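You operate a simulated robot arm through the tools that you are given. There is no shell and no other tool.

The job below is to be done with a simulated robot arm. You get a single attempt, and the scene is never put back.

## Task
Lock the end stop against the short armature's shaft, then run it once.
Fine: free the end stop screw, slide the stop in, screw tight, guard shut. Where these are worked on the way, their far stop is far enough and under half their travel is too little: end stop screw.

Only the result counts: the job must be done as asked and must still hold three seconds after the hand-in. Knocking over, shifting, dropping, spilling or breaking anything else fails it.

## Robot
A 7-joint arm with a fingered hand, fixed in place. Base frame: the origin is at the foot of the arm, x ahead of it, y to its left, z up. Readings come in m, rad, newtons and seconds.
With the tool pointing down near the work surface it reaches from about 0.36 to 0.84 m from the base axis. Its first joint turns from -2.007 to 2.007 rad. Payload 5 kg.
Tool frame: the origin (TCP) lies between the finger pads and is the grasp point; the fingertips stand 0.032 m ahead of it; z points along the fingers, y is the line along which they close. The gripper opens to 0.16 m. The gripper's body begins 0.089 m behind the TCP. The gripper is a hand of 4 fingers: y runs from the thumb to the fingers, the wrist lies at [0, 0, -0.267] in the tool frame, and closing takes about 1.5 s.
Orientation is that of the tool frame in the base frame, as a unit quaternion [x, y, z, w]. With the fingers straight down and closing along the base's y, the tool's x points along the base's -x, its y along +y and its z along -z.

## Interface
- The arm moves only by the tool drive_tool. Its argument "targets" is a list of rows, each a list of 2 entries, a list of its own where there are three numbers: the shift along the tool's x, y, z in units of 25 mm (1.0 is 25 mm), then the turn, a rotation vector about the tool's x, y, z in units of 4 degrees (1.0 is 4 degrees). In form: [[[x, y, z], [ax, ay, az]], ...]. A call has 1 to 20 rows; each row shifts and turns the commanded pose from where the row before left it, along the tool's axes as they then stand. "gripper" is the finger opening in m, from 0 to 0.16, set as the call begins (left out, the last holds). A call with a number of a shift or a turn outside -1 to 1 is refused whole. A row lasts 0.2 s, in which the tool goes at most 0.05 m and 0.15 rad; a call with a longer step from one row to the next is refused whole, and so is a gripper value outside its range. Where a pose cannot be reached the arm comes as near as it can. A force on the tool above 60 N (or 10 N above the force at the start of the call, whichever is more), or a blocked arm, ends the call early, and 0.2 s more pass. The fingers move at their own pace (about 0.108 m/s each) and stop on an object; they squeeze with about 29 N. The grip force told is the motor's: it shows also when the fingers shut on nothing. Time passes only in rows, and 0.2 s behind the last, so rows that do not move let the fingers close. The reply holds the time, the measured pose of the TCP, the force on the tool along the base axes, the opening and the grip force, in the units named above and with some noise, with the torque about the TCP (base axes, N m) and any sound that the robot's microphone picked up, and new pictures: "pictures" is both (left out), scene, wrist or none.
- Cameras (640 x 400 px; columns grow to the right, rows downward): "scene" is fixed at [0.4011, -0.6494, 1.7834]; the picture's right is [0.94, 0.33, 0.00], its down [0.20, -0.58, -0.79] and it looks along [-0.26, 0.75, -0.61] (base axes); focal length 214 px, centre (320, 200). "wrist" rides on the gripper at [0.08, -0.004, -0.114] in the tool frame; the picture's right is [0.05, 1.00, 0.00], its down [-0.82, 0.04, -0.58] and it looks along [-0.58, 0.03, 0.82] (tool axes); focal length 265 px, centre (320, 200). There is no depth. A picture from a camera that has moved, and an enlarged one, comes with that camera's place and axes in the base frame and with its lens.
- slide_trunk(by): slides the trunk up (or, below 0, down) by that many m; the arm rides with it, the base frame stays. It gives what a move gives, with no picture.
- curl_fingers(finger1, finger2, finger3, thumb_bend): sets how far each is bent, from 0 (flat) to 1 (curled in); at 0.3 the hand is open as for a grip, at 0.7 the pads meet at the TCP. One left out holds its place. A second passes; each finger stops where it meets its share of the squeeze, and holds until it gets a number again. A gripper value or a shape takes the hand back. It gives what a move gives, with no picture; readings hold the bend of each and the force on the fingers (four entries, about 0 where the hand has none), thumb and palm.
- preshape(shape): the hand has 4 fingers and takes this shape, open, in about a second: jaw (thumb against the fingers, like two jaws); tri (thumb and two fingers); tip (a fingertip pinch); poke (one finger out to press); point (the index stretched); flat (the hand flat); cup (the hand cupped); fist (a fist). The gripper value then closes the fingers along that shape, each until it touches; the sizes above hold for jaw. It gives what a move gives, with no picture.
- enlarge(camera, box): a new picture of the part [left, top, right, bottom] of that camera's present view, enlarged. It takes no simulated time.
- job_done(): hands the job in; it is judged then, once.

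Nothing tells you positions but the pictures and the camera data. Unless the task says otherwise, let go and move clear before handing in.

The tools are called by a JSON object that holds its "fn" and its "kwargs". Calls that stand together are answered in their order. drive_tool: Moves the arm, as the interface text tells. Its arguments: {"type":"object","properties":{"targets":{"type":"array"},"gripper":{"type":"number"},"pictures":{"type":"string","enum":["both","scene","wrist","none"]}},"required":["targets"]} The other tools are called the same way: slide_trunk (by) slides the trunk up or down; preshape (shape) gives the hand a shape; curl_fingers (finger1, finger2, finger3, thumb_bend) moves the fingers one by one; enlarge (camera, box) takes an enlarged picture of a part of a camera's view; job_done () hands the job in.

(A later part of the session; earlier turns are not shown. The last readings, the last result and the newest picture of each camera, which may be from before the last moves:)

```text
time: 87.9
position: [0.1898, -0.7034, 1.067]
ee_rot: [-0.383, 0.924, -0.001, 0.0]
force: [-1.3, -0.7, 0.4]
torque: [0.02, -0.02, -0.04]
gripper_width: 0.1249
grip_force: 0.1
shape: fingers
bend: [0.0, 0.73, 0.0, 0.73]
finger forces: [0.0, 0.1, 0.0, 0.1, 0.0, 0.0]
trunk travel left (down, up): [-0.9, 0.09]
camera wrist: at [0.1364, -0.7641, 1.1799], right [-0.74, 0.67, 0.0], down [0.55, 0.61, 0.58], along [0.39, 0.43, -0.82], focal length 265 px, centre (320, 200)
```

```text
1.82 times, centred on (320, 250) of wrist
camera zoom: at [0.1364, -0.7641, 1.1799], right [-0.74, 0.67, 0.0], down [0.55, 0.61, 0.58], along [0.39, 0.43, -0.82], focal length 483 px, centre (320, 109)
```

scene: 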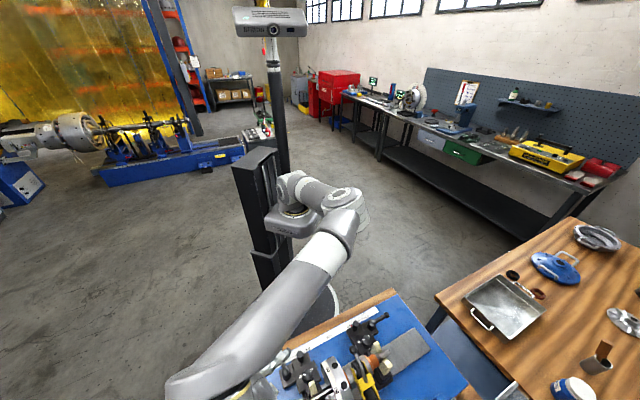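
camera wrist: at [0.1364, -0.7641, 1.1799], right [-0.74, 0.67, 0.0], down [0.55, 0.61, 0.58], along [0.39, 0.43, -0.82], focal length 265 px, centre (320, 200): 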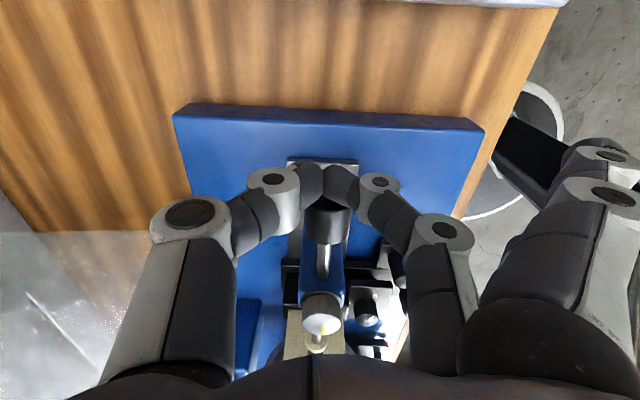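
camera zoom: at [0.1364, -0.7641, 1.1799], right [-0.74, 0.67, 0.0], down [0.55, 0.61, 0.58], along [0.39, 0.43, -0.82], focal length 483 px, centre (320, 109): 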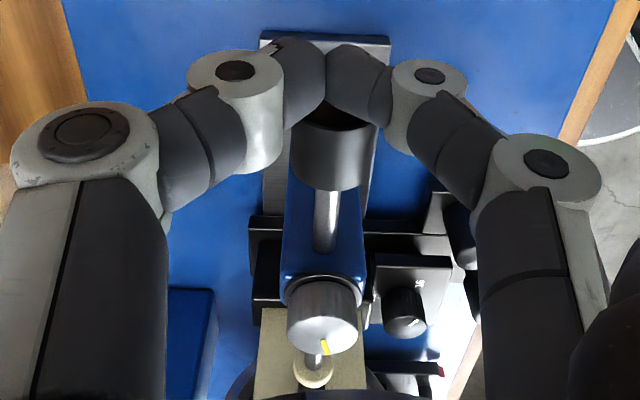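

About 17 mm remain by my estimate. I'll push 8 mm more, then move in very small steps watching the force.

{"fn": "drive_tool", "kwargs": {"targets": [[[-0.16, 0, 0], [0, 0, 0]], [[-0.16, 0, 0], [0, 0, 0]], [[0, 0, 0], [0, 0, 0]]], "pictures": "wrist"}}

{"fn": "enlarge", "kwargs": {"camera": "wrist", "box": [260, 260, 380, 370]}}

{"fn": "enlarge", "kwargs": {"camera": "scene", "box": [240, 320, 400, 400]}}

```text
time: 88.7
position: [0.1946, -0.6966, 1.0659]
ee_rot: [-0.383, 0.924, 0.0, 0.0]
force: [-0.6, -0.6, -0.1]
torque: [-0.04, 0.05, -0.02]
gripper_width: 0.1245
grip_force: 0.0
shape: fingers
bend: [0.0, 0.73, 0.0, 0.73]
finger forces: [0.1, 0.0, 0.0, 0.0, 0.0, 0.0]
trunk travel left (down, up): [-0.9, 0.09]
camera wrist: at [0.1415, -0.7587, 1.1797], right [-0.74, 0.67, 0.0], down [0.55, 0.61, 0.58], along [0.39, 0.43, -0.82], focal length 265 px, centre (320, 200)
```

wrist: 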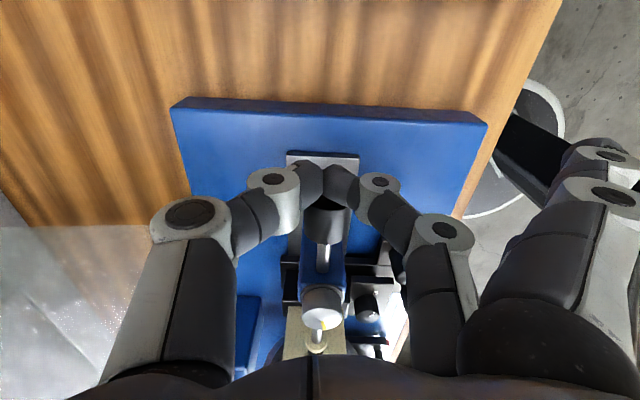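

```text
3.64 times, centred on (320, 315) of wrist
camera zoom: at [0.1415, -0.7587, 1.1797], right [-0.74, 0.67, 0.0], down [0.55, 0.61, 0.58], along [0.39, 0.43, -0.82], focal length 965 px, centre (320, -218)
```

zoom: 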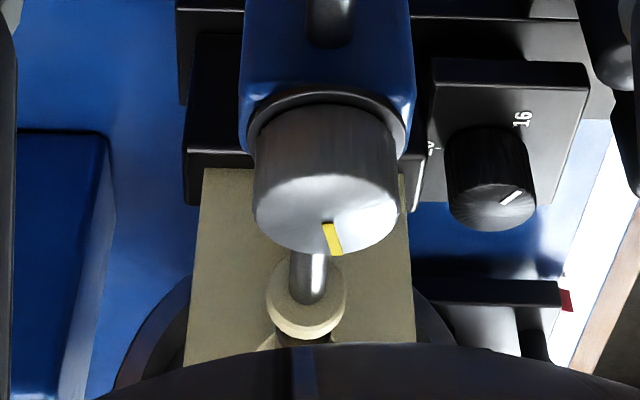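

```text
4.00 times, centred on (320, 360) of scene
camera zoom: at [0.4011, -0.6494, 1.7834], right [0.94, 0.33, 0.0], down [0.2, -0.58, -0.79], along [-0.26, 0.75, -0.61], focal length 858 px, centre (320, -440)
```

zoom: 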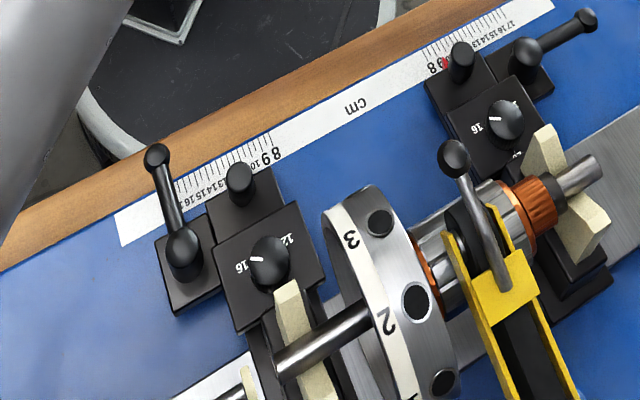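

The scene camera shows the cream tip nearing the shaft end. I'll enlarge that spot to measure the gap.

{"fn": "enlarge", "kwargs": {"camera": "scene", "box": [285, 375, 335, 400]}}

```text
12.80 times, centred on (310, 388) of scene
camera zoom: at [0.4011, -0.6494, 1.7834], right [0.94, 0.33, 0.0], down [0.2, -0.58, -0.79], along [-0.26, 0.75, -0.61], focal length 2745 px, centre (448, -2200)
```

zoom: 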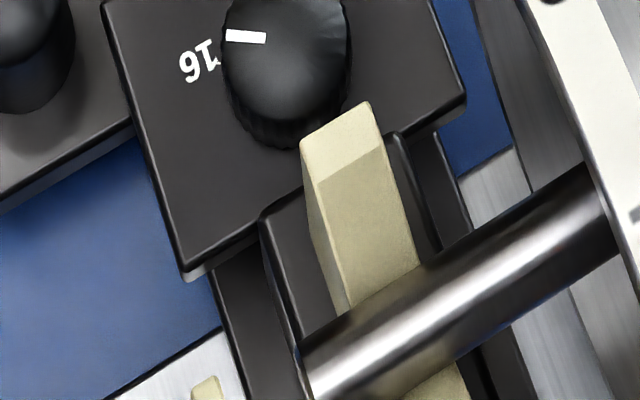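

{"fn": "enlarge", "kwargs": {"camera": "scene", "box": [280, 384, 330, 416]}}

```text
refused: 416 is not a number from 0 to 400
```

{"fn": "enlarge", "kwargs": {"camera": "scene", "box": [280, 396, 330, 400]}}

```text
12.80 times, centred on (305, 398) of scene
camera zoom: at [0.4011, -0.6494, 1.7834], right [0.94, 0.33, 0.0], down [0.2, -0.58, -0.79], along [-0.26, 0.75, -0.61], focal length 2745 px, centre (512, -2334)
```

zoom: 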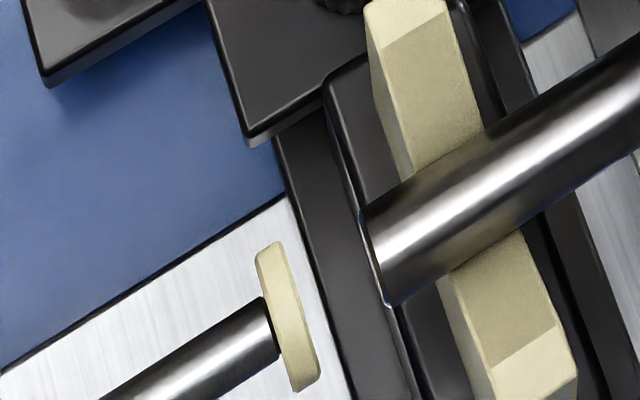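

This view is ideal: 10 mm along the rod is about 56 px, and the gap is about 91 px, i.e. 16 mm. I'll push 11 mm and re-measure.

{"fn": "drive_tool", "kwargs": {"targets": [[[-0.15, 0, 0], [0, 0, 0]], [[-0.15, 0, 0], [0, 0, 0]], [[-0.14, 0, 0], [0, 0, 0]], [[0, 0, 0], [0, 0, 0]]], "pictures": "none"}}

{"fn": "enlarge", "kwargs": {"camera": "scene", "box": [280, 396, 330, 400]}}

```text
time: 89.7
position: [0.203, -0.6892, 1.0655]
ee_rot: [-0.383, 0.924, 0.0, 0.0]
force: [-2.1, -1.0, 0.6]
torque: [0.0, -0.01, -0.07]
gripper_width: 0.1245
grip_force: 0.0
shape: fingers
bend: [0.0, 0.73, 0.0, 0.73]
finger forces: [0.1, 0.0, 0.1, 0.0, 0.0, 0.1]
trunk travel left (down, up): [-0.9, 0.09]
```

```text
12.80 times, centred on (305, 398) of scene
camera zoom: at [0.4011, -0.6494, 1.7834], right [0.94, 0.33, 0.0], down [0.2, -0.58, -0.79], along [-0.26, 0.75, -0.61], focal length 2745 px, centre (512, -2334)
```

zoom: 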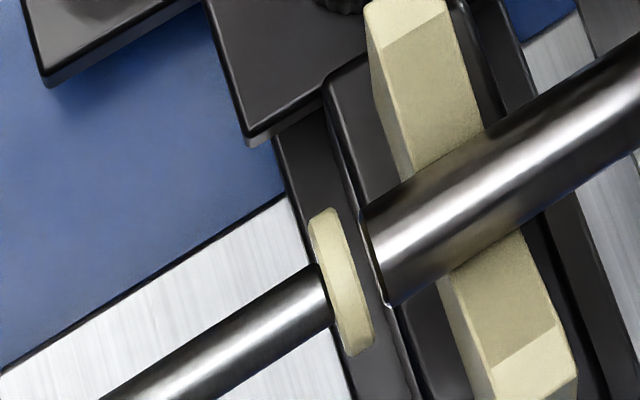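

About 4 mm remain. I'll push 2.5 mm, then 1 mm steps while watching the force and the picture.

{"fn": "drive_tool", "kwargs": {"targets": [[[-0.1, 0, 0], [0, 0, 0]], [[0, 0, 0], [0, 0, 0]]], "pictures": "none"}}

{"fn": "enlarge", "kwargs": {"camera": "scene", "box": [280, 396, 330, 400]}}

```text
time: 90.3
position: [0.2048, -0.6881, 1.065]
ee_rot: [-0.383, 0.924, 0.0, 0.001]
force: [-1.8, -0.8, 0.6]
torque: [-0.02, 0.01, -0.05]
gripper_width: 0.1247
grip_force: 0.1
shape: fingers
bend: [0.0, 0.73, 0.0, 0.73]
finger forces: [0.0, 0.0, 0.0, 0.1, 0.0, 0.1]
trunk travel left (down, up): [-0.9, 0.09]
```

```text
12.80 times, centred on (305, 398) of scene
camera zoom: at [0.4011, -0.6494, 1.7834], right [0.94, 0.33, 0.0], down [0.2, -0.58, -0.79], along [-0.26, 0.75, -0.61], focal length 2745 px, centre (512, -2334)
```

zoom: 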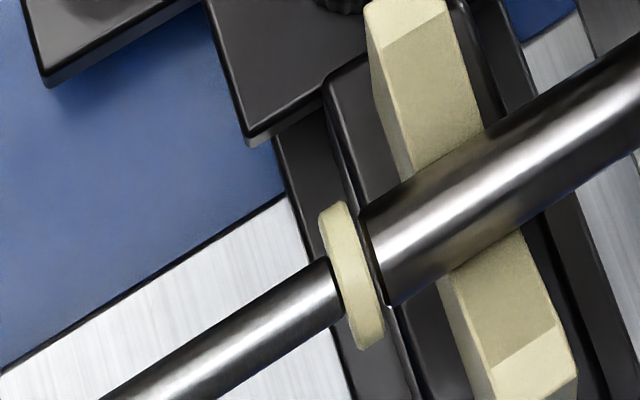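

About 2 mm remain. Now 1 mm steps.

{"fn": "drive_tool", "kwargs": {"targets": [[[-0.06, 0, 0], [0, 0, 0]], [[0, 0, 0], [0, 0, 0]]], "pictures": "none"}}

{"fn": "enlarge", "kwargs": {"camera": "scene", "box": [280, 396, 330, 400]}}

```text
time: 90.9
position: [0.2053, -0.6861, 1.0651]
ee_rot: [-0.382, 0.924, 0.0, 0.0]
force: [-2.0, -1.6, 0.1]
torque: [-0.03, 0.05, -0.05]
gripper_width: 0.1247
grip_force: 0.1
shape: fingers
bend: [0.0, 0.73, 0.0, 0.73]
finger forces: [0.0, 0.1, 0.1, 0.0, 0.1, 0.0]
trunk travel left (down, up): [-0.9, 0.09]
```

```text
12.80 times, centred on (305, 398) of scene
camera zoom: at [0.4011, -0.6494, 1.7834], right [0.94, 0.33, 0.0], down [0.2, -0.58, -0.79], along [-0.26, 0.75, -0.61], focal length 2745 px, centre (512, -2334)
```

zoom: 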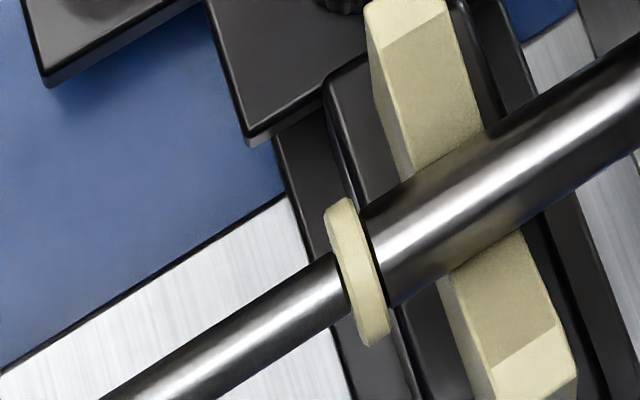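

{"fn": "drive_tool", "kwargs": {"targets": [[[-0.04, 0, 0], [0, 0, 0]], [[0, 0, 0], [0, 0, 0]]], "pictures": "none"}}

{"fn": "enlarge", "kwargs": {"camera": "scene", "box": [280, 396, 330, 400]}}

```text
time: 91.5
position: [0.2056, -0.6855, 1.0667]
ee_rot: [-0.382, 0.924, 0.0, 0.0]
force: [-3.4, -2.6, 0.3]
torque: [-0.05, 0.06, -0.03]
gripper_width: 0.1248
grip_force: 0.0
shape: fingers
bend: [0.0, 0.73, 0.0, 0.73]
finger forces: [0.0, 0.0, 0.1, 0.0, 0.1, 0.0]
trunk travel left (down, up): [-0.9, 0.09]
```

```text
12.80 times, centred on (305, 398) of scene
camera zoom: at [0.4011, -0.6494, 1.7834], right [0.94, 0.33, 0.0], down [0.2, -0.58, -0.79], along [-0.26, 0.75, -0.61], focal length 2745 px, centre (512, -2334)
```

zoom: 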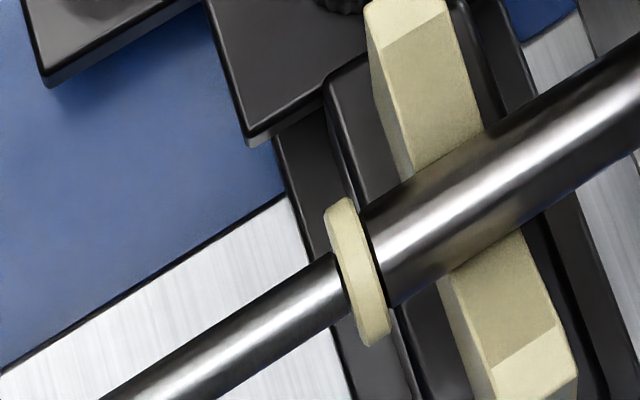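

The force rose slightly and the tip didn't move, which suggests contact. One more 1 mm step will confirm.

{"fn": "drive_tool", "kwargs": {"targets": [[[-0.05, 0, 0], [0, 0, 0]], [[0, 0, 0], [0, 0, 0]]], "pictures": "none"}}

{"fn": "enlarge", "kwargs": {"camera": "scene", "box": [280, 396, 330, 400]}}

{"fn": "enlarge", "kwargs": {"camera": "scene", "box": [295, 396, 320, 400]}}

```text
time: 92.1
position: [0.2065, -0.6864, 1.065]
ee_rot: [-0.383, 0.924, 0.0, 0.0]
force: [-5.1, -7.3, 1.0]
torque: [-0.13, 0.13, -0.09]
gripper_width: 0.1249
grip_force: 8.0
shape: fingers
bend: [0.0, 0.73, 0.0, 0.73]
finger forces: [0.1, 0.0, 0.0, 0.0, 15.0, 0.1]
trunk travel left (down, up): [-0.9, 0.09]
```

```text
12.80 times, centred on (305, 398) of scene
camera zoom: at [0.4011, -0.6494, 1.7834], right [0.94, 0.33, 0.0], down [0.2, -0.58, -0.79], along [-0.26, 0.75, -0.61], focal length 2745 px, centre (512, -2334)
```

zoom: 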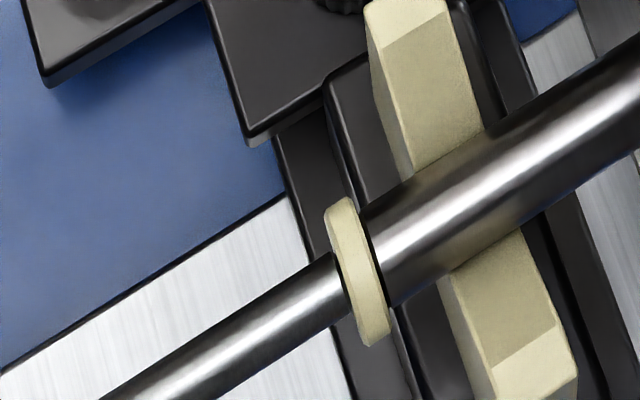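

```text
16.00 times, centred on (308, 398) of scene
camera zoom: at [0.4011, -0.6494, 1.7834], right [0.94, 0.33, 0.0], down [0.2, -0.58, -0.79], along [-0.26, 0.75, -0.61], focal length 3432 px, centre (520, -2968)
```

zoom: 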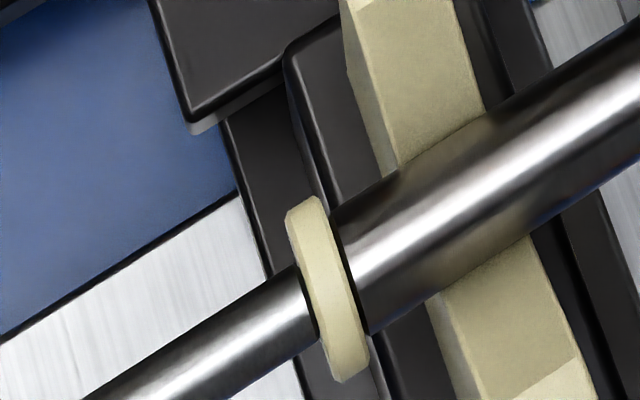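

The tip is seated against the shaft end: force rose to 9 N with no further motion, and the armature didn't move. I'll back the tool off, lift, and view the new layout.

{"fn": "drive_tool", "kwargs": {"targets": [[[0.2, 0, 0], [0, 0, 0]], [[0.5, 0, 0], [0, 0, 0]], [[0.6, 0, 0], [0, 0, 0]], [[0, 0, -0.8], [0, 0, 0]], [[0, 0, -0.8], [0, 0, 0]], [[0, 0, -0.8], [0, 0, 0]], [[0, 0, -0.8], [0, 0, 0]], [[0, 0, 0], [0, 0, 0]]], "pictures": "wrist"}}

{"fn": "enlarge", "kwargs": {"camera": "scene", "box": [280, 396, 330, 400]}}

{"fn": "enlarge", "kwargs": {"camera": "wrist", "box": [220, 120, 420, 320]}}

```text
time: 93.9
position: [0.1848, -0.7087, 1.1456]
ee_rot: [-0.383, 0.924, 0.0, 0.001]
force: [-0.1, -1.2, -0.1]
torque: [-0.01, 0.02, -0.01]
gripper_width: 0.1247
grip_force: 0.0
shape: fingers
bend: [0.0, 0.73, 0.0, 0.73]
finger forces: [0.1, 0.0, 0.1, 0.0, 0.0, 0.0]
trunk travel left (down, up): [-0.9, 0.09]
camera wrist: at [0.1308, -0.7694, 1.2599], right [-0.74, 0.67, 0.0], down [0.55, 0.61, 0.58], along [0.39, 0.43, -0.82], focal length 265 px, centre (320, 200)
```

wrist: 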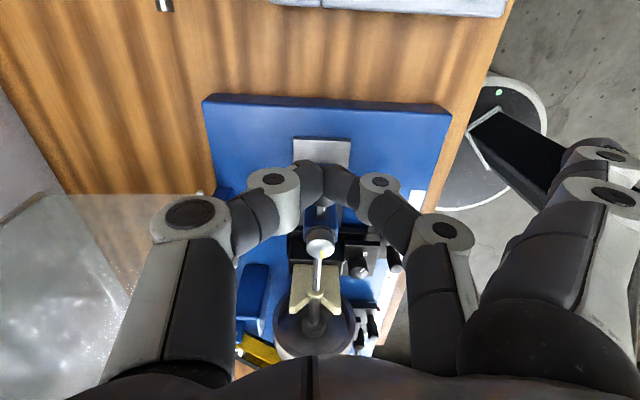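

```text
12.80 times, centred on (305, 398) of scene
camera zoom: at [0.4011, -0.6494, 1.7834], right [0.94, 0.33, 0.0], down [0.2, -0.58, -0.79], along [-0.26, 0.75, -0.61], focal length 2745 px, centre (512, -2334)
```

zoom: 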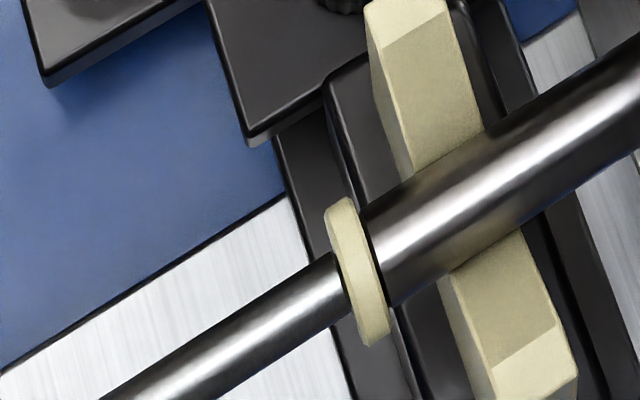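

```text
2.00 times, centred on (320, 220) of wrist
camera zoom: at [0.1308, -0.7694, 1.2599], right [-0.74, 0.67, 0.0], down [0.55, 0.61, 0.58], along [0.39, 0.43, -0.82], focal length 531 px, centre (320, 160)
```

zoom: 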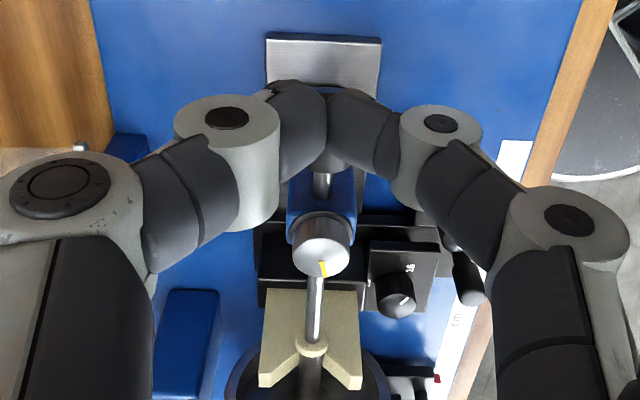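

The stop stayed put against the shaft. Next I'll move above the screw, switch to the tip pinch at 80 mm opening, and check the clearance to the black knob.

{"fn": "drive_tool", "kwargs": {"targets": [[[-0.9, 0, -0.5], [0, 0, 0]], [[-0.9, 0, -0.3], [0, 0, 0]], [[-0.9, 0, 0], [0, 0, 0]], [[-0.8, 0.2, 0], [0, 0, 0]], [[-0.7, 0, 0], [0, 0, 0]], [[0, 0, 0], [0, 0, 0]]], "pictures": "none"}}

{"fn": "preshape", "kwargs": {"shape": "tip"}}

{"fn": "drive_tool", "kwargs": {"targets": [[[0, 0, 0], [0, 0, -1]], [[0, 0, 0], [0, 0, -1]], [[0, 0, 0], [0, 0, -1]], [[0, 0, 0], [0, 0, -1]], [[0, 0, 0], [0, 0, -1]], [[0, 0, 0], [0, 0, -1]], [[0, 0, 0], [0, 0, -1]], [[0, 0, 0], [0, 0, 0]]], "gripper": 0.07, "pictures": "wrist"}}

{"fn": "enlarge", "kwargs": {"camera": "wrist", "box": [210, 40, 470, 230]}}

```text
time: 95.3
position: [0.2547, -0.6292, 1.1662]
ee_rot: [-0.383, 0.924, -0.001, 0.0]
force: [0.5, -0.1, 0.9]
torque: [-0.01, -0.02, -0.02]
gripper_width: 0.1248
grip_force: 0.1
shape: fingers
bend: [0.0, 0.73, 0.0, 0.73]
finger forces: [0.0, 0.0, 0.0, 0.1, 0.0, 0.1]
trunk travel left (down, up): [-0.9, 0.09]
```

```text
time: 96.2
position: [0.2539, -0.6297, 1.1671]
ee_rot: [-0.383, 0.924, 0.0, 0.0]
force: [-0.3, -0.1, -0.3]
torque: [0.03, 0.02, 0.0]
gripper_width: 0.1601
grip_force: 0.2
shape: tip
bend: [0.01, 0.3, 0.01, 0.3]
finger forces: [0.0, 0.0, 0.1, 0.0, 0.1, 0.1]
trunk travel left (down, up): [-0.9, 0.09]
```

```text
time: 98.0
position: [0.2546, -0.6297, 1.167]
ee_rot: [-0.595, 0.804, 0.0, 0.0]
force: [0.9, -0.6, -0.3]
torque: [-0.04, 0.0, 0.01]
gripper_width: 0.071
grip_force: 0.0
shape: tip
bend: [0.01, 0.73, 0.01, 0.7]
finger forces: [0.0, 0.0, 0.0, 0.0, 0.0, 0.0]
trunk travel left (down, up): [-0.9, 0.09]
camera wrist: at [0.2357, -0.7095, 1.2799], right [-0.97, 0.24, 0.0], down [0.2, 0.79, 0.58], along [0.14, 0.56, -0.82], focal length 265 px, centre (320, 200)
```

wrist: 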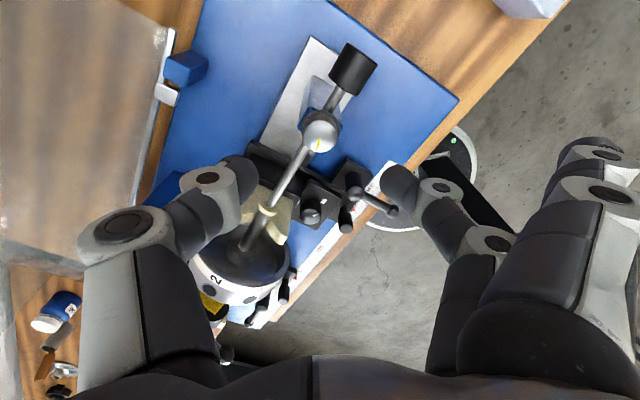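

```text
2.11 times, centred on (340, 135) of wrist
camera zoom: at [0.2357, -0.7095, 1.2799], right [-0.97, 0.24, 0.0], down [0.2, 0.79, 0.58], along [0.14, 0.56, -0.82], focal length 559 px, centre (278, 337)
```

zoom: 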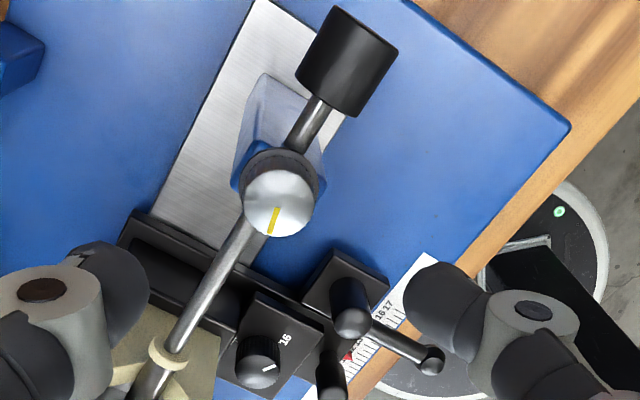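

The black knob is about 24 mm from the screw, so there's enough room at this yaw. I'll centre and descend onto the screw.

{"fn": "drive_tool", "kwargs": {"targets": [[[-0.06, 0, 0.8], [0, 0, 0]], [[0, 0, 0.8], [0, 0, 0]], [[0, 0, 0.8], [0, 0, 0]], [[0, 0, 0.6], [0, 0, 0]], [[0, 0, 0], [0, 0, 0]]], "pictures": "none"}}

{"fn": "enlarge", "kwargs": {"camera": "wrist", "box": [210, 60, 470, 250]}}

```text
time: 99.2
position: [0.2548, -0.6275, 1.0912]
ee_rot: [-0.595, 0.803, -0.001, -0.001]
force: [0.1, -1.3, -0.1]
torque: [-0.01, 0.02, -0.03]
gripper_width: 0.0711
grip_force: 0.0
shape: tip
bend: [0.01, 0.73, 0.01, 0.7]
finger forces: [0.0, 0.0, 0.0, 0.1, 0.1, 0.0]
trunk travel left (down, up): [-0.9, 0.09]
```

```text
2.11 times, centred on (340, 155) of wrist
camera zoom: at [0.2361, -0.7076, 1.2045], right [-0.97, 0.24, 0.0], down [0.2, 0.79, 0.58], along [0.14, 0.56, -0.82], focal length 559 px, centre (278, 295)
```

zoom: 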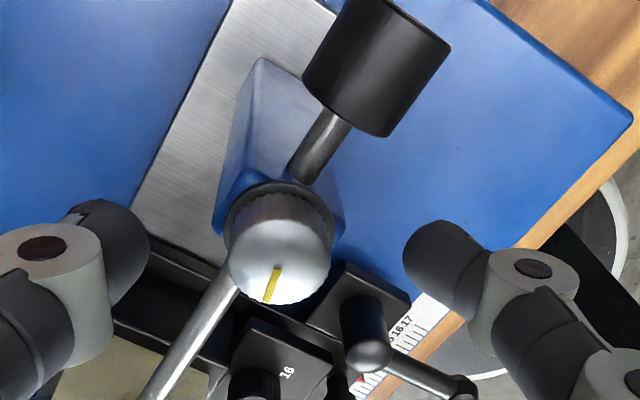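

Well centred. Closing on the screw now.

{"fn": "drive_tool", "kwargs": {"targets": [[[0, 0, 0], [0, 0, 0]], [[0, 0, 0], [0, 0, 0]], [[0, 0, 0], [0, 0, 0]], [[0, 0, 0], [0, 0, 0]], [[0, 0, 0], [0, 0, 0]]], "gripper": 0.0, "pictures": "none"}}

{"fn": "drive_tool", "kwargs": {"targets": [[[0, 0, 0], [0, 0, 1]], [[0, 0, 0], [0, 0, 1]], [[0, 0, 0], [0, 0, 1]], [[0, 0, 0], [0, 0, 1]], [[0, 0, 0], [0, 0, 1]]], "pictures": "none"}}

{"fn": "enlarge", "kwargs": {"camera": "wrist", "box": [210, 60, 470, 250]}}

```text
time: 100.4
position: [0.2552, -0.6274, 1.0914]
ee_rot: [-0.595, 0.804, 0.0, 0.0]
force: [-0.2, 0.2, 2.1]
torque: [0.09, 0.39, -0.04]
gripper_width: 0.025
grip_force: 29.4
shape: tip
bend: [0.27, 0.73, 0.27, 0.7]
finger forces: [0.0, 26.9, 0.1, 0.0, 24.9, 0.0]
trunk travel left (down, up): [-0.9, 0.09]
```

```text
time: 101.6
position: [0.2553, -0.6284, 1.0912]
ee_rot: [-0.446, 0.895, 0.0, 0.0]
force: [0.3, -1.7, 2.8]
torque: [0.05, 0.14, 0.04]
gripper_width: 0.0239
grip_force: 29.2
shape: tip
bend: [0.28, 0.73, 0.28, 0.7]
finger forces: [0.0, 27.6, 0.1, 0.0, 25.7, 0.0]
trunk travel left (down, up): [-0.9, 0.09]
```

```text
2.11 times, centred on (340, 155) of wrist
camera zoom: at [0.211, -0.6968, 1.2047], right [-0.83, 0.56, 0.0], down [0.46, 0.68, 0.58], along [0.32, 0.48, -0.82], focal length 559 px, centre (278, 295)
```

zoom: 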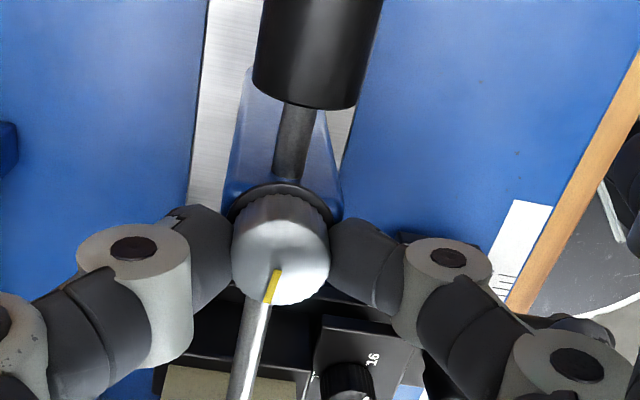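

The knob turns clockwise with the hand, with low torque. I'll continue the stroke.

{"fn": "drive_tool", "kwargs": {"targets": [[[0, 0, 0], [0, 0, 1]], [[0, 0, 0], [0, 0, 1]], [[0, 0, 0], [0, 0, 1]], [[0, 0, 0], [0, 0, 1]], [[0, 0, 0], [0, 0, 1]], [[0, 0, 0], [0, 0, 1]]], "pictures": "none"}}

{"fn": "drive_tool", "kwargs": {"targets": [[[0, 0, 0], [0, 0, 1]], [[0, 0, 0], [0, 0, 1]], [[0, 0, 0], [0, 0, 1]], [[0, 0, 0], [0, 0, 1]], [[0, 0, 0], [0, 0, 1]], [[0, 0, 0], [0, 0, 1]]], "pictures": "none"}}

{"fn": "enlarge", "kwargs": {"camera": "wrist", "box": [210, 60, 470, 250]}}

```text
time: 103.0
position: [0.255, -0.6284, 1.0912]
ee_rot: [-0.249, 0.968, 0.0, -0.001]
force: [-1.8, -7.0, 3.9]
torque: [0.11, 0.35, 0.47]
gripper_width: 0.024
grip_force: 28.6
shape: tip
bend: [0.28, 0.73, 0.28, 0.7]
finger forces: [0.1, 31.3, 0.0, 0.0, 30.3, 0.0]
trunk travel left (down, up): [-0.9, 0.09]
```

```text
time: 104.4
position: [0.2461, -0.6291, 1.0908]
ee_rot: [-0.042, 0.999, -0.001, -0.004]
force: [-41.6, -2.5, 0.5]
torque: [0.42, 1.26, 0.62]
gripper_width: 0.023
grip_force: 29.3
shape: tip
bend: [0.28, 0.73, 0.28, 0.7]
finger forces: [0.0, 40.6, 0.1, 0.0, 24.6, 0.1]
trunk travel left (down, up): [-0.9, 0.09]
```

```text
2.11 times, centred on (340, 155) of wrist
camera zoom: at [0.1674, -0.6415, 1.2056], right [-0.14, 0.99, 0.0], down [0.81, 0.11, 0.57], along [0.57, 0.08, -0.82], focal length 559 px, centre (278, 295)
```

zoom: 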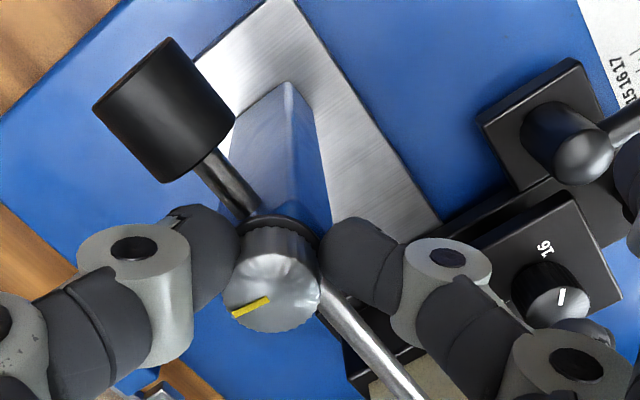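

The knob has turned about 114° clockwise, but the pinch has slid 9 mm off-centre with 42 N. I'll release here, lift, and re-grip for the rest.

{"fn": "drive_tool", "kwargs": {"targets": [[[0, 0, 0], [0, 0, 0]], [[0, 0, 0], [0, 0, 0]], [[0, 0, 0], [0, 0, 0]]], "gripper": 0.07, "pictures": "none"}}

{"fn": "enlarge", "kwargs": {"camera": "wrist", "box": [210, 60, 470, 250]}}

{"fn": "enlarge", "kwargs": {"camera": "scene", "box": [280, 396, 330, 400]}}

```text
time: 105.2
position: [0.2579, -0.6282, 1.09]
ee_rot: [-0.044, 0.999, 0.001, 0.001]
force: [0.3, 0.0, -0.1]
torque: [-0.02, 0.04, -0.04]
gripper_width: 0.0691
grip_force: 0.1
shape: tip
bend: [0.01, 0.73, 0.01, 0.7]
finger forces: [0.1, 0.0, 0.0, 0.1, 0.1, 0.0]
trunk travel left (down, up): [-0.9, 0.09]
```

```text
2.11 times, centred on (340, 155) of wrist
camera zoom: at [0.1783, -0.6408, 1.2043], right [-0.14, 0.99, 0.0], down [0.81, 0.11, 0.58], along [0.57, 0.08, -0.82], focal length 559 px, centre (278, 295)
```

zoom: 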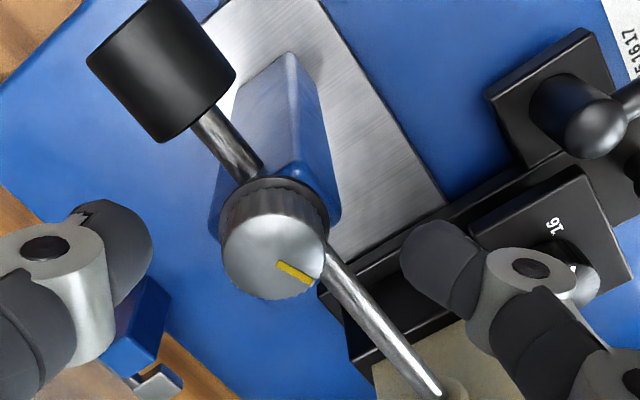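

```text
12.80 times, centred on (305, 398) of scene
camera zoom: at [0.4011, -0.6494, 1.7834], right [0.94, 0.33, 0.0], down [0.2, -0.58, -0.79], along [-0.26, 0.75, -0.61], focal length 2745 px, centre (512, -2334)
```

zoom: 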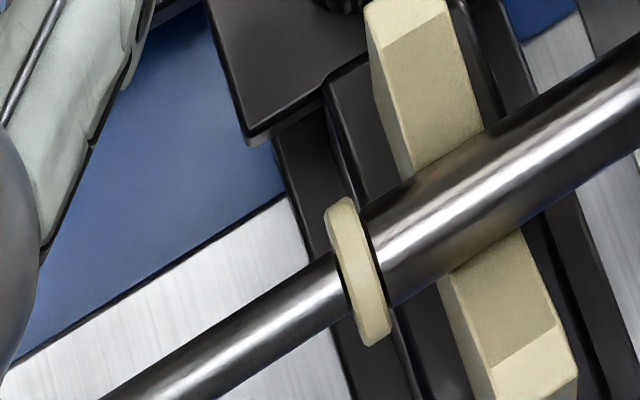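

After release the mark sprang back to about 60°: the strained grip evidently flung the loose knob back. The stop itself hasn't moved. I'll turn the open hand back to -73°, then re-grip and this time correct the lateral drift in small steps.

{"fn": "drive_tool", "kwargs": {"targets": [[[0, 0, 0], [0, 0, -1]], [[0, 0, 0], [0, 0, -1]], [[0, 0, 0], [0, 0, -1]], [[0, 0, 0], [0, 0, -1]], [[0, 0, 0], [0, 0, -1]], [[0, 0, 0], [0, 0, -1]], [[0, 0, 0], [0, 0, -1]], [[0, 0, 0], [0, 0, -1]], [[0, 0, 0], [0, 0, -1]], [[0, 0, 0], [0, 0, -1]], [[0, 0, 0], [0, 0, -1]], [[0, 0, 0], [0, 0, -1]], [[0, 0, 0], [0, 0, -1]], [[0, 0, 0], [0, 0, -1]], [[0, 0, 0], [0, 0, -1]], [[0, 0, 0], [0, 0, -1]], [[0, 0, 0], [0, 0, -1]], [[0, 0, 0], [0, 0, 0]]], "pictures": "none"}}

{"fn": "enlarge", "kwargs": {"camera": "wrist", "box": [210, 60, 470, 250]}}

```text
time: 109.0
position: [0.2557, -0.6282, 1.0907]
ee_rot: [-0.595, 0.804, 0.0, 0.0]
force: [1.0, 0.0, 0.9]
torque: [-0.04, -0.01, -0.01]
gripper_width: 0.0694
grip_force: 0.1
shape: tip
bend: [0.01, 0.73, 0.01, 0.7]
finger forces: [0.0, 0.1, 0.0, 0.0, 0.0, 0.0]
trunk travel left (down, up): [-0.9, 0.09]
```

```text
2.11 times, centred on (340, 155) of wrist
camera zoom: at [0.2365, -0.708, 1.2046], right [-0.97, 0.24, 0.0], down [0.2, 0.79, 0.58], along [0.14, 0.56, -0.82], focal length 559 px, centre (278, 295)
```

zoom: 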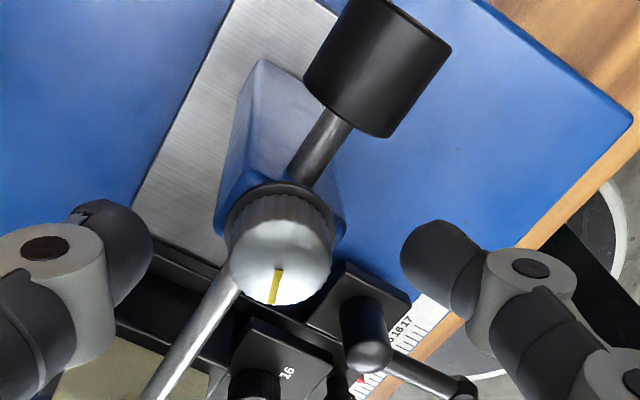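

The mark is at the far-loose stop again, confirming the fling. Gripping again, then turning clockwise in small, monitored steps.

{"fn": "drive_tool", "kwargs": {"targets": [[[0, 0, 0.05], [0, 0, 0]], [[0, 0, 0], [0, 0, 0]], [[0, 0, 0], [0, 0, 0]], [[0, 0, 0], [0, 0, 0]], [[0, 0, 0], [0, 0, 0]], [[0, 0, 0], [0, 0, 1]], [[0, 0, 0], [0, 0, 1]], [[0, 0, 0], [0, 0, 1]], [[0, 0, 0], [0, 0, 1]], [[0, 0, 0], [0, 0, 1]], [[0, 0, 0], [0, 0, 1]]], "gripper": 0.0, "pictures": "none"}}

{"fn": "drive_tool", "kwargs": {"targets": [[[0, 0, 0], [0, 0, 1]], [[0, 0, 0], [0, 0, 1]]], "pictures": "none"}}

{"fn": "drive_tool", "kwargs": {"targets": [[[0, 0, 0], [0, 0, 1]], [[0, 0, 0], [0, 0, 1]]], "pictures": "none"}}

{"fn": "enlarge", "kwargs": {"camera": "wrist", "box": [210, 60, 470, 250]}}

```text
time: 111.4
position: [0.2556, -0.6274, 1.0896]
ee_rot: [-0.414, 0.91, -0.001, 0.001]
force: [-0.8, -8.0, 10.7]
torque: [0.04, 0.32, 0.1]
gripper_width: 0.0255
grip_force: 28.9
shape: tip
bend: [0.28, 0.74, 0.28, 0.71]
finger forces: [0.0, 32.0, 0.0, 0.0, 28.5, 0.0]
trunk travel left (down, up): [-0.9, 0.09]
```

```text
time: 112.0
position: [0.2548, -0.6289, 1.0893]
ee_rot: [-0.349, 0.937, 0.0, 0.001]
force: [-3.1, -7.0, 10.2]
torque: [0.08, 0.39, 0.33]
gripper_width: 0.0255
grip_force: 29.2
shape: tip
bend: [0.28, 0.74, 0.28, 0.71]
finger forces: [0.1, 35.5, 0.0, 0.0, 30.4, 0.0]
trunk travel left (down, up): [-0.9, 0.09]
```

```text
time: 112.6
position: [0.252, -0.6287, 1.0895]
ee_rot: [-0.283, 0.959, -0.001, 0.0]
force: [-4.6, -8.2, 14.6]
torque: [0.15, 0.47, 0.43]
gripper_width: 0.0259
grip_force: 29.4
shape: tip
bend: [0.28, 0.74, 0.28, 0.71]
finger forces: [0.0, 34.9, 0.0, 0.0, 31.4, 0.0]
trunk travel left (down, up): [-0.9, 0.09]
```

```text
2.11 times, centred on (340, 155) of wrist
camera zoom: at [0.1889, -0.6773, 1.204], right [-0.59, 0.81, 0.0], down [0.66, 0.48, 0.58], along [0.47, 0.34, -0.82], focal length 559 px, centre (278, 295)
```

zoom: 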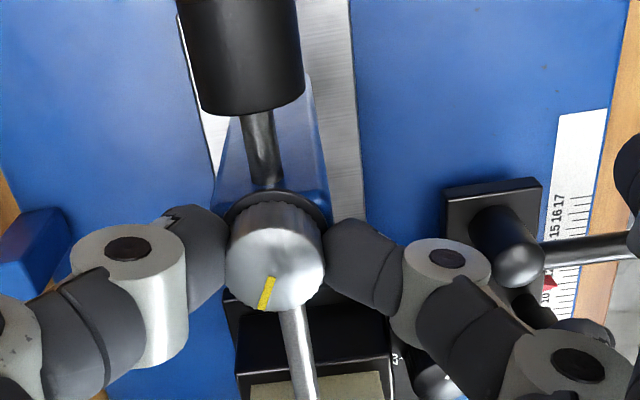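

The knob followed the full 40° with the hand; there's a 3 mm drift starting. I'll counter it with a small opposite shift while continuing.

{"fn": "drive_tool", "kwargs": {"targets": [[[-0.08, 0, -0.03], [0, 0, 1]], [[-0.08, 0, -0.03], [0, 0, 1]]], "pictures": "none"}}

{"fn": "drive_tool", "kwargs": {"targets": [[[-0.08, 0, 0], [0, 0, 1]], [[-0.08, 0, 0], [0, 0, 1]]], "pictures": "none"}}

{"fn": "enlarge", "kwargs": {"camera": "wrist", "box": [210, 60, 470, 250]}}

```text
time: 113.2
position: [0.26, -0.6255, 1.0907]
ee_rot: [-0.217, 0.976, 0.001, 0.002]
force: [-2.9, -3.4, 7.4]
torque: [0.34, 0.38, 0.28]
gripper_width: 0.0249
grip_force: 29.2
shape: tip
bend: [0.28, 0.73, 0.28, 0.7]
finger forces: [0.0, 29.3, 0.1, 0.0, 24.1, 0.0]
trunk travel left (down, up): [-0.9, 0.09]
```

```text
time: 113.8
position: [0.2682, -0.6221, 1.0894]
ee_rot: [-0.149, 0.989, 0.001, 0.002]
force: [24.2, 4.4, -7.6]
torque: [0.12, -0.46, 0.1]
gripper_width: 0.0193
grip_force: 29.7
shape: tip
bend: [0.28, 0.74, 0.28, 0.71]
finger forces: [0.0, 20.8, 0.0, 0.1, 23.9, 0.0]
trunk travel left (down, up): [-0.9, 0.09]
```

```text
2.11 times, centred on (340, 155) of wrist
camera zoom: at [0.1938, -0.6532, 1.2023], right [-0.34, 0.94, 0.0], down [0.76, 0.28, 0.58], along [0.55, 0.2, -0.81], focal length 559 px, centre (278, 295)
```

zoom: 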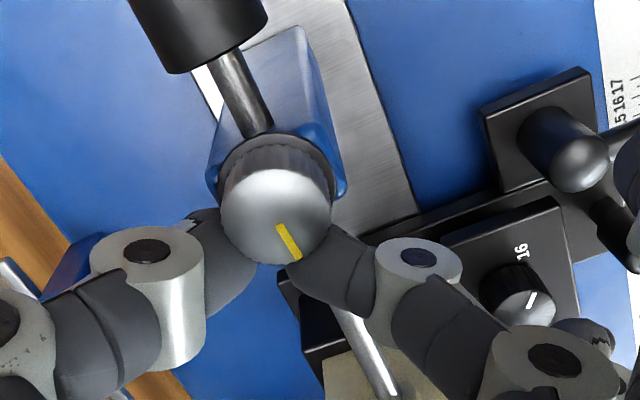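

I overcorrected and the pinch slipped to the far side of the knob. I'll ease off in the pushing direction so it unloads, then open.

{"fn": "drive_tool", "kwargs": {"targets": [[[-0.15, 0, 0], [0, 0, 0]], [[-0.15, 0, 0], [0, 0, 0]], [[0, 0, 0], [0, 0, 0]]], "pictures": "none"}}

{"fn": "enlarge", "kwargs": {"camera": "wrist", "box": [210, 60, 470, 250]}}

```text
time: 114.6
position: [0.2706, -0.6233, 1.0894]
ee_rot: [-0.147, 0.989, 0.001, -0.001]
force: [11.6, 0.3, -14.0]
torque: [0.07, -0.26, 0.07]
gripper_width: 0.0187
grip_force: 29.2
shape: tip
bend: [0.28, 0.74, 0.28, 0.71]
finger forces: [0.0, 15.2, 0.0, 0.0, 17.4, 0.1]
trunk travel left (down, up): [-0.9, 0.09]
```

```text
2.11 times, centred on (340, 155) of wrist
camera zoom: at [0.195, -0.6524, 1.2035], right [-0.34, 0.94, 0.0], down [0.77, 0.28, 0.58], along [0.54, 0.2, -0.82], focal length 559 px, centre (278, 295)
```

zoom: 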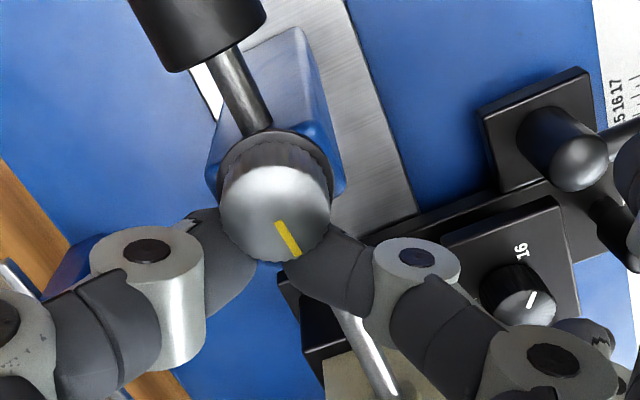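

{"fn": "drive_tool", "kwargs": {"targets": [[[0, 0, 0], [0, 0, 0]], [[0, 0, 0], [0, 0, 0]], [[0, 0, 0], [0, 0, 0]]], "gripper": 0.07, "pictures": "none"}}

{"fn": "enlarge", "kwargs": {"camera": "wrist", "box": [210, 60, 470, 250]}}

```text
time: 115.4
position: [0.2692, -0.6222, 1.0911]
ee_rot: [-0.148, 0.989, -0.001, 0.0]
force: [0.1, 0.0, -0.3]
torque: [0.01, -0.02, 0.0]
gripper_width: 0.0693
grip_force: 0.1
shape: tip
bend: [0.01, 0.73, 0.01, 0.7]
finger forces: [0.0, 0.0, 0.0, 0.0, 0.1, 0.0]
trunk travel left (down, up): [-0.9, 0.09]
```

```text
2.11 times, centred on (340, 155) of wrist
camera zoom: at [0.1936, -0.6514, 1.2054], right [-0.34, 0.94, 0.0], down [0.77, 0.28, 0.58], along [0.54, 0.2, -0.82], focal length 559 px, centre (278, 295)
```

zoom: 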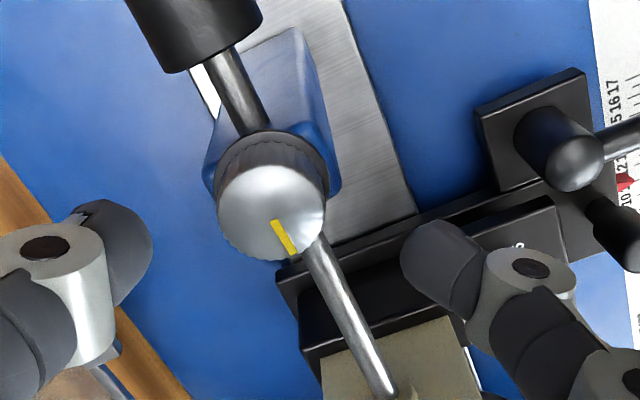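

No fling this time; the mark is at about 45° (some 23° tightened). I'll re-centre, turn the open hand back, and use 40° strokes, unwinding slightly before each release.

{"fn": "drive_tool", "kwargs": {"targets": [[[0.3, -0.03, 0], [0, 0, 0]], [[0.3, -0.03, 0], [0, 0, 0]], [[0, 0, 0], [0, 0, -1]], [[0, 0, 0], [0, 0, -1]], [[0, 0, 0], [0, 0, -1]], [[0, 0, 0], [0, 0, -1]], [[0, 0, 0], [0, 0, -1]], [[0, 0, 0], [0, 0, -1]], [[0, 0, 0], [0, 0, -1]], [[0, 0, 0], [0, 0, -1]], [[0, 0, 0], [0, 0, -1]], [[0, 0, 0], [0, 0, -1]], [[0, 0, 0], [0, 0, -1]], [[0, 0, 0], [0, 0, -1]], [[0, 0, 0], [0, 0, -1]], [[0, 0, 0], [0, 0, -1]], [[0, 0, 0], [0, 0, 0]]], "pictures": "none"}}

{"fn": "enlarge", "kwargs": {"camera": "wrist", "box": [210, 60, 470, 250]}}

```text
time: 119.0
position: [0.2558, -0.6282, 1.0921]
ee_rot: [-0.596, 0.803, 0.001, 0.001]
force: [0.7, -0.3, 0.3]
torque: [0.04, 0.01, 0.0]
gripper_width: 0.069
grip_force: 0.1
shape: tip
bend: [0.01, 0.73, 0.01, 0.7]
finger forces: [0.0, 0.1, 0.0, 0.0, 0.0, 0.1]
trunk travel left (down, up): [-0.9, 0.09]
```

```text
2.11 times, centred on (340, 155) of wrist
camera zoom: at [0.2372, -0.7077, 1.2054], right [-0.97, 0.24, 0.0], down [0.2, 0.79, 0.58], along [0.14, 0.56, -0.82], focal length 559 px, centre (278, 295)
```

zoom: 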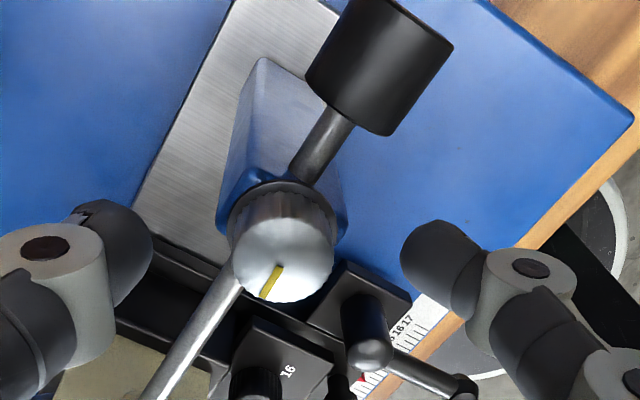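

At this same yaw the mark is 18° clockwise from the far stop. Now a gripped 40° stroke followed by an 8° unwind.

{"fn": "drive_tool", "kwargs": {"targets": [[[0, 0, 0], [0, 0, 0]], [[0, 0, 0], [0, 0, 0]], [[0, 0, 0], [0, 0, 0]], [[0, 0, 0], [0, 0, 0]], [[0, 0, 0], [0, 0, 0]], [[0, 0, 0], [0, 0, 1]], [[0, 0, 0], [0, 0, 1]], [[0, 0, 0], [0, 0, 1]], [[0, 0, 0], [0, 0, 1]], [[0, 0, 0], [0, 0, 1]], [[0, 0, 0], [0, 0, 1]], [[0, 0, 0], [0, 0, 1]], [[0, 0, 0], [0, 0, 1]]], "gripper": 0.0, "pictures": "none"}}

{"fn": "enlarge", "kwargs": {"camera": "wrist", "box": [210, 60, 470, 250]}}

{"fn": "drive_tool", "kwargs": {"targets": [[[0, 0, 0], [0, 0, 1]], [[0, 0, 0], [0, 0, 1]]], "pictures": "none"}}

{"fn": "enlarge", "kwargs": {"camera": "wrist", "box": [210, 60, 470, 250]}}

```text
time: 121.8
position: [0.2559, -0.6291, 1.0908]
ee_rot: [-0.349, 0.937, -0.001, 0.0]
force: [-0.8, -9.4, 4.6]
torque: [-0.17, 0.05, 0.06]
gripper_width: 0.0224
grip_force: 29.2
shape: tip
bend: [0.28, 0.73, 0.28, 0.7]
finger forces: [0.0, 27.2, 0.1, 0.1, 30.6, 0.1]
trunk travel left (down, up): [-0.9, 0.09]
```

```text
2.11 times, centred on (340, 155) of wrist
camera zoom: at [0.1981, -0.6863, 1.205], right [-0.69, 0.72, 0.0], down [0.59, 0.57, 0.58], along [0.42, 0.4, -0.82], focal length 559 px, centre (278, 295)
```

zoom: 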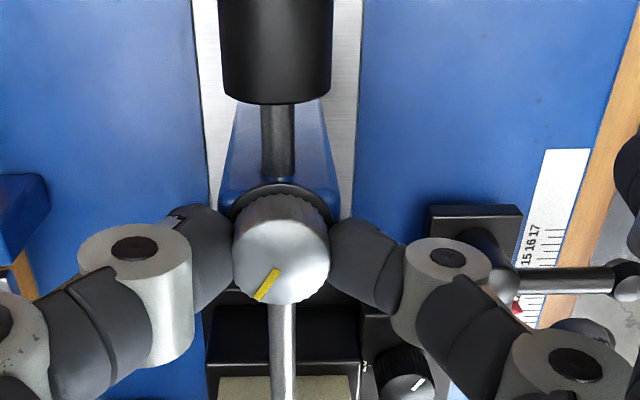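

```text
time: 122.4
position: [0.256, -0.6291, 1.0919]
ee_rot: [-0.285, 0.959, 0.0, 0.0]
force: [-1.2, -9.3, 7.8]
torque: [-0.05, 0.32, 0.38]
gripper_width: 0.0231
grip_force: 29.1
shape: tip
bend: [0.28, 0.73, 0.28, 0.7]
finger forces: [0.0, 29.6, 0.1, 0.0, 32.7, 0.1]
trunk travel left (down, up): [-0.9, 0.09]
```

```text
2.11 times, centred on (340, 155) of wrist
camera zoom: at [0.1903, -0.6777, 1.2051], right [-0.59, 0.81, 0.0], down [0.66, 0.48, 0.58], along [0.47, 0.34, -0.82], focal length 559 px, centre (278, 295)
```

zoom: 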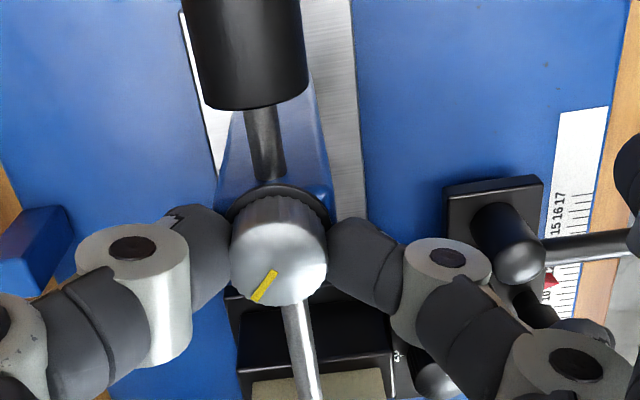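

The knob followed the full 40° and stays centred. I'll take a little more of the stroke while it's well-behaved.

{"fn": "drive_tool", "kwargs": {"targets": [[[0, 0, 0], [0, 0, 1]], [[0, 0, 0], [0, 0, 1]]], "pictures": "none"}}

{"fn": "enlarge", "kwargs": {"camera": "wrist", "box": [210, 60, 470, 250]}}

```text
time: 123.0
position: [0.2526, -0.6298, 1.0921]
ee_rot: [-0.215, 0.977, -0.001, -0.001]
force: [-9.5, -11.8, 7.9]
torque: [-0.02, 0.51, 0.5]
gripper_width: 0.0235
grip_force: 29.2
shape: tip
bend: [0.28, 0.73, 0.28, 0.7]
finger forces: [0.0, 31.4, 0.0, 0.0, 32.9, 0.0]
trunk travel left (down, up): [-0.9, 0.09]
```

```text
2.11 times, centred on (340, 155) of wrist
camera zoom: at [0.1822, -0.6685, 1.2053], right [-0.47, 0.88, 0.0], down [0.72, 0.38, 0.58], along [0.51, 0.27, -0.82], focal length 559 px, centre (278, 295)
```

zoom: 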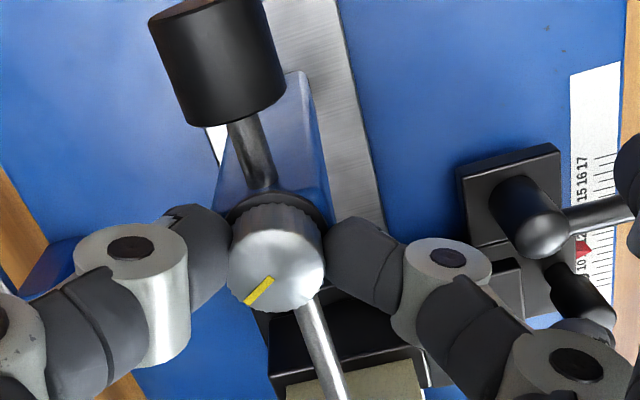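

Now about 70° tightened. I'll unwind 8° to relieve the torque, then release.

{"fn": "drive_tool", "kwargs": {"targets": [[[0, 0, 0], [0, 0, -1]], [[0, 0, 0], [0, 0, -1]]], "pictures": "none"}}

{"fn": "enlarge", "kwargs": {"camera": "wrist", "box": [210, 60, 470, 250]}}

```text
time: 123.6
position: [0.2552, -0.6292, 1.0915]
ee_rot: [-0.284, 0.959, 0.0, 0.001]
force: [-7.0, -10.0, 9.4]
torque: [0.1, 0.24, 0.06]
gripper_width: 0.023
grip_force: 28.6
shape: tip
bend: [0.28, 0.73, 0.28, 0.7]
finger forces: [0.0, 25.5, 0.1, 0.0, 28.1, 0.0]
trunk travel left (down, up): [-0.9, 0.09]
```

```text
2.11 times, centred on (340, 155) of wrist
camera zoom: at [0.1904, -0.6775, 1.2049], right [-0.59, 0.81, 0.0], down [0.66, 0.48, 0.58], along [0.47, 0.34, -0.82], focal length 559 px, centre (278, 295)
```

zoom: 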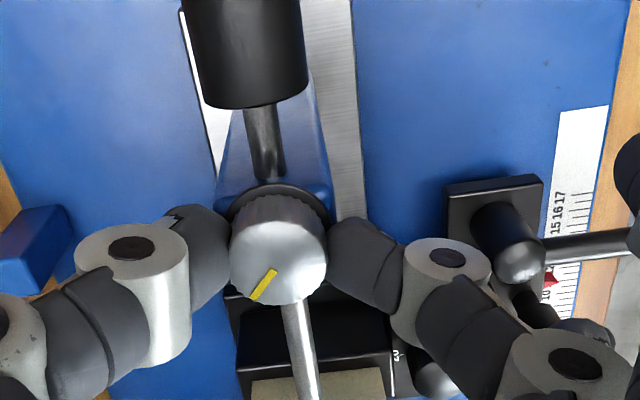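

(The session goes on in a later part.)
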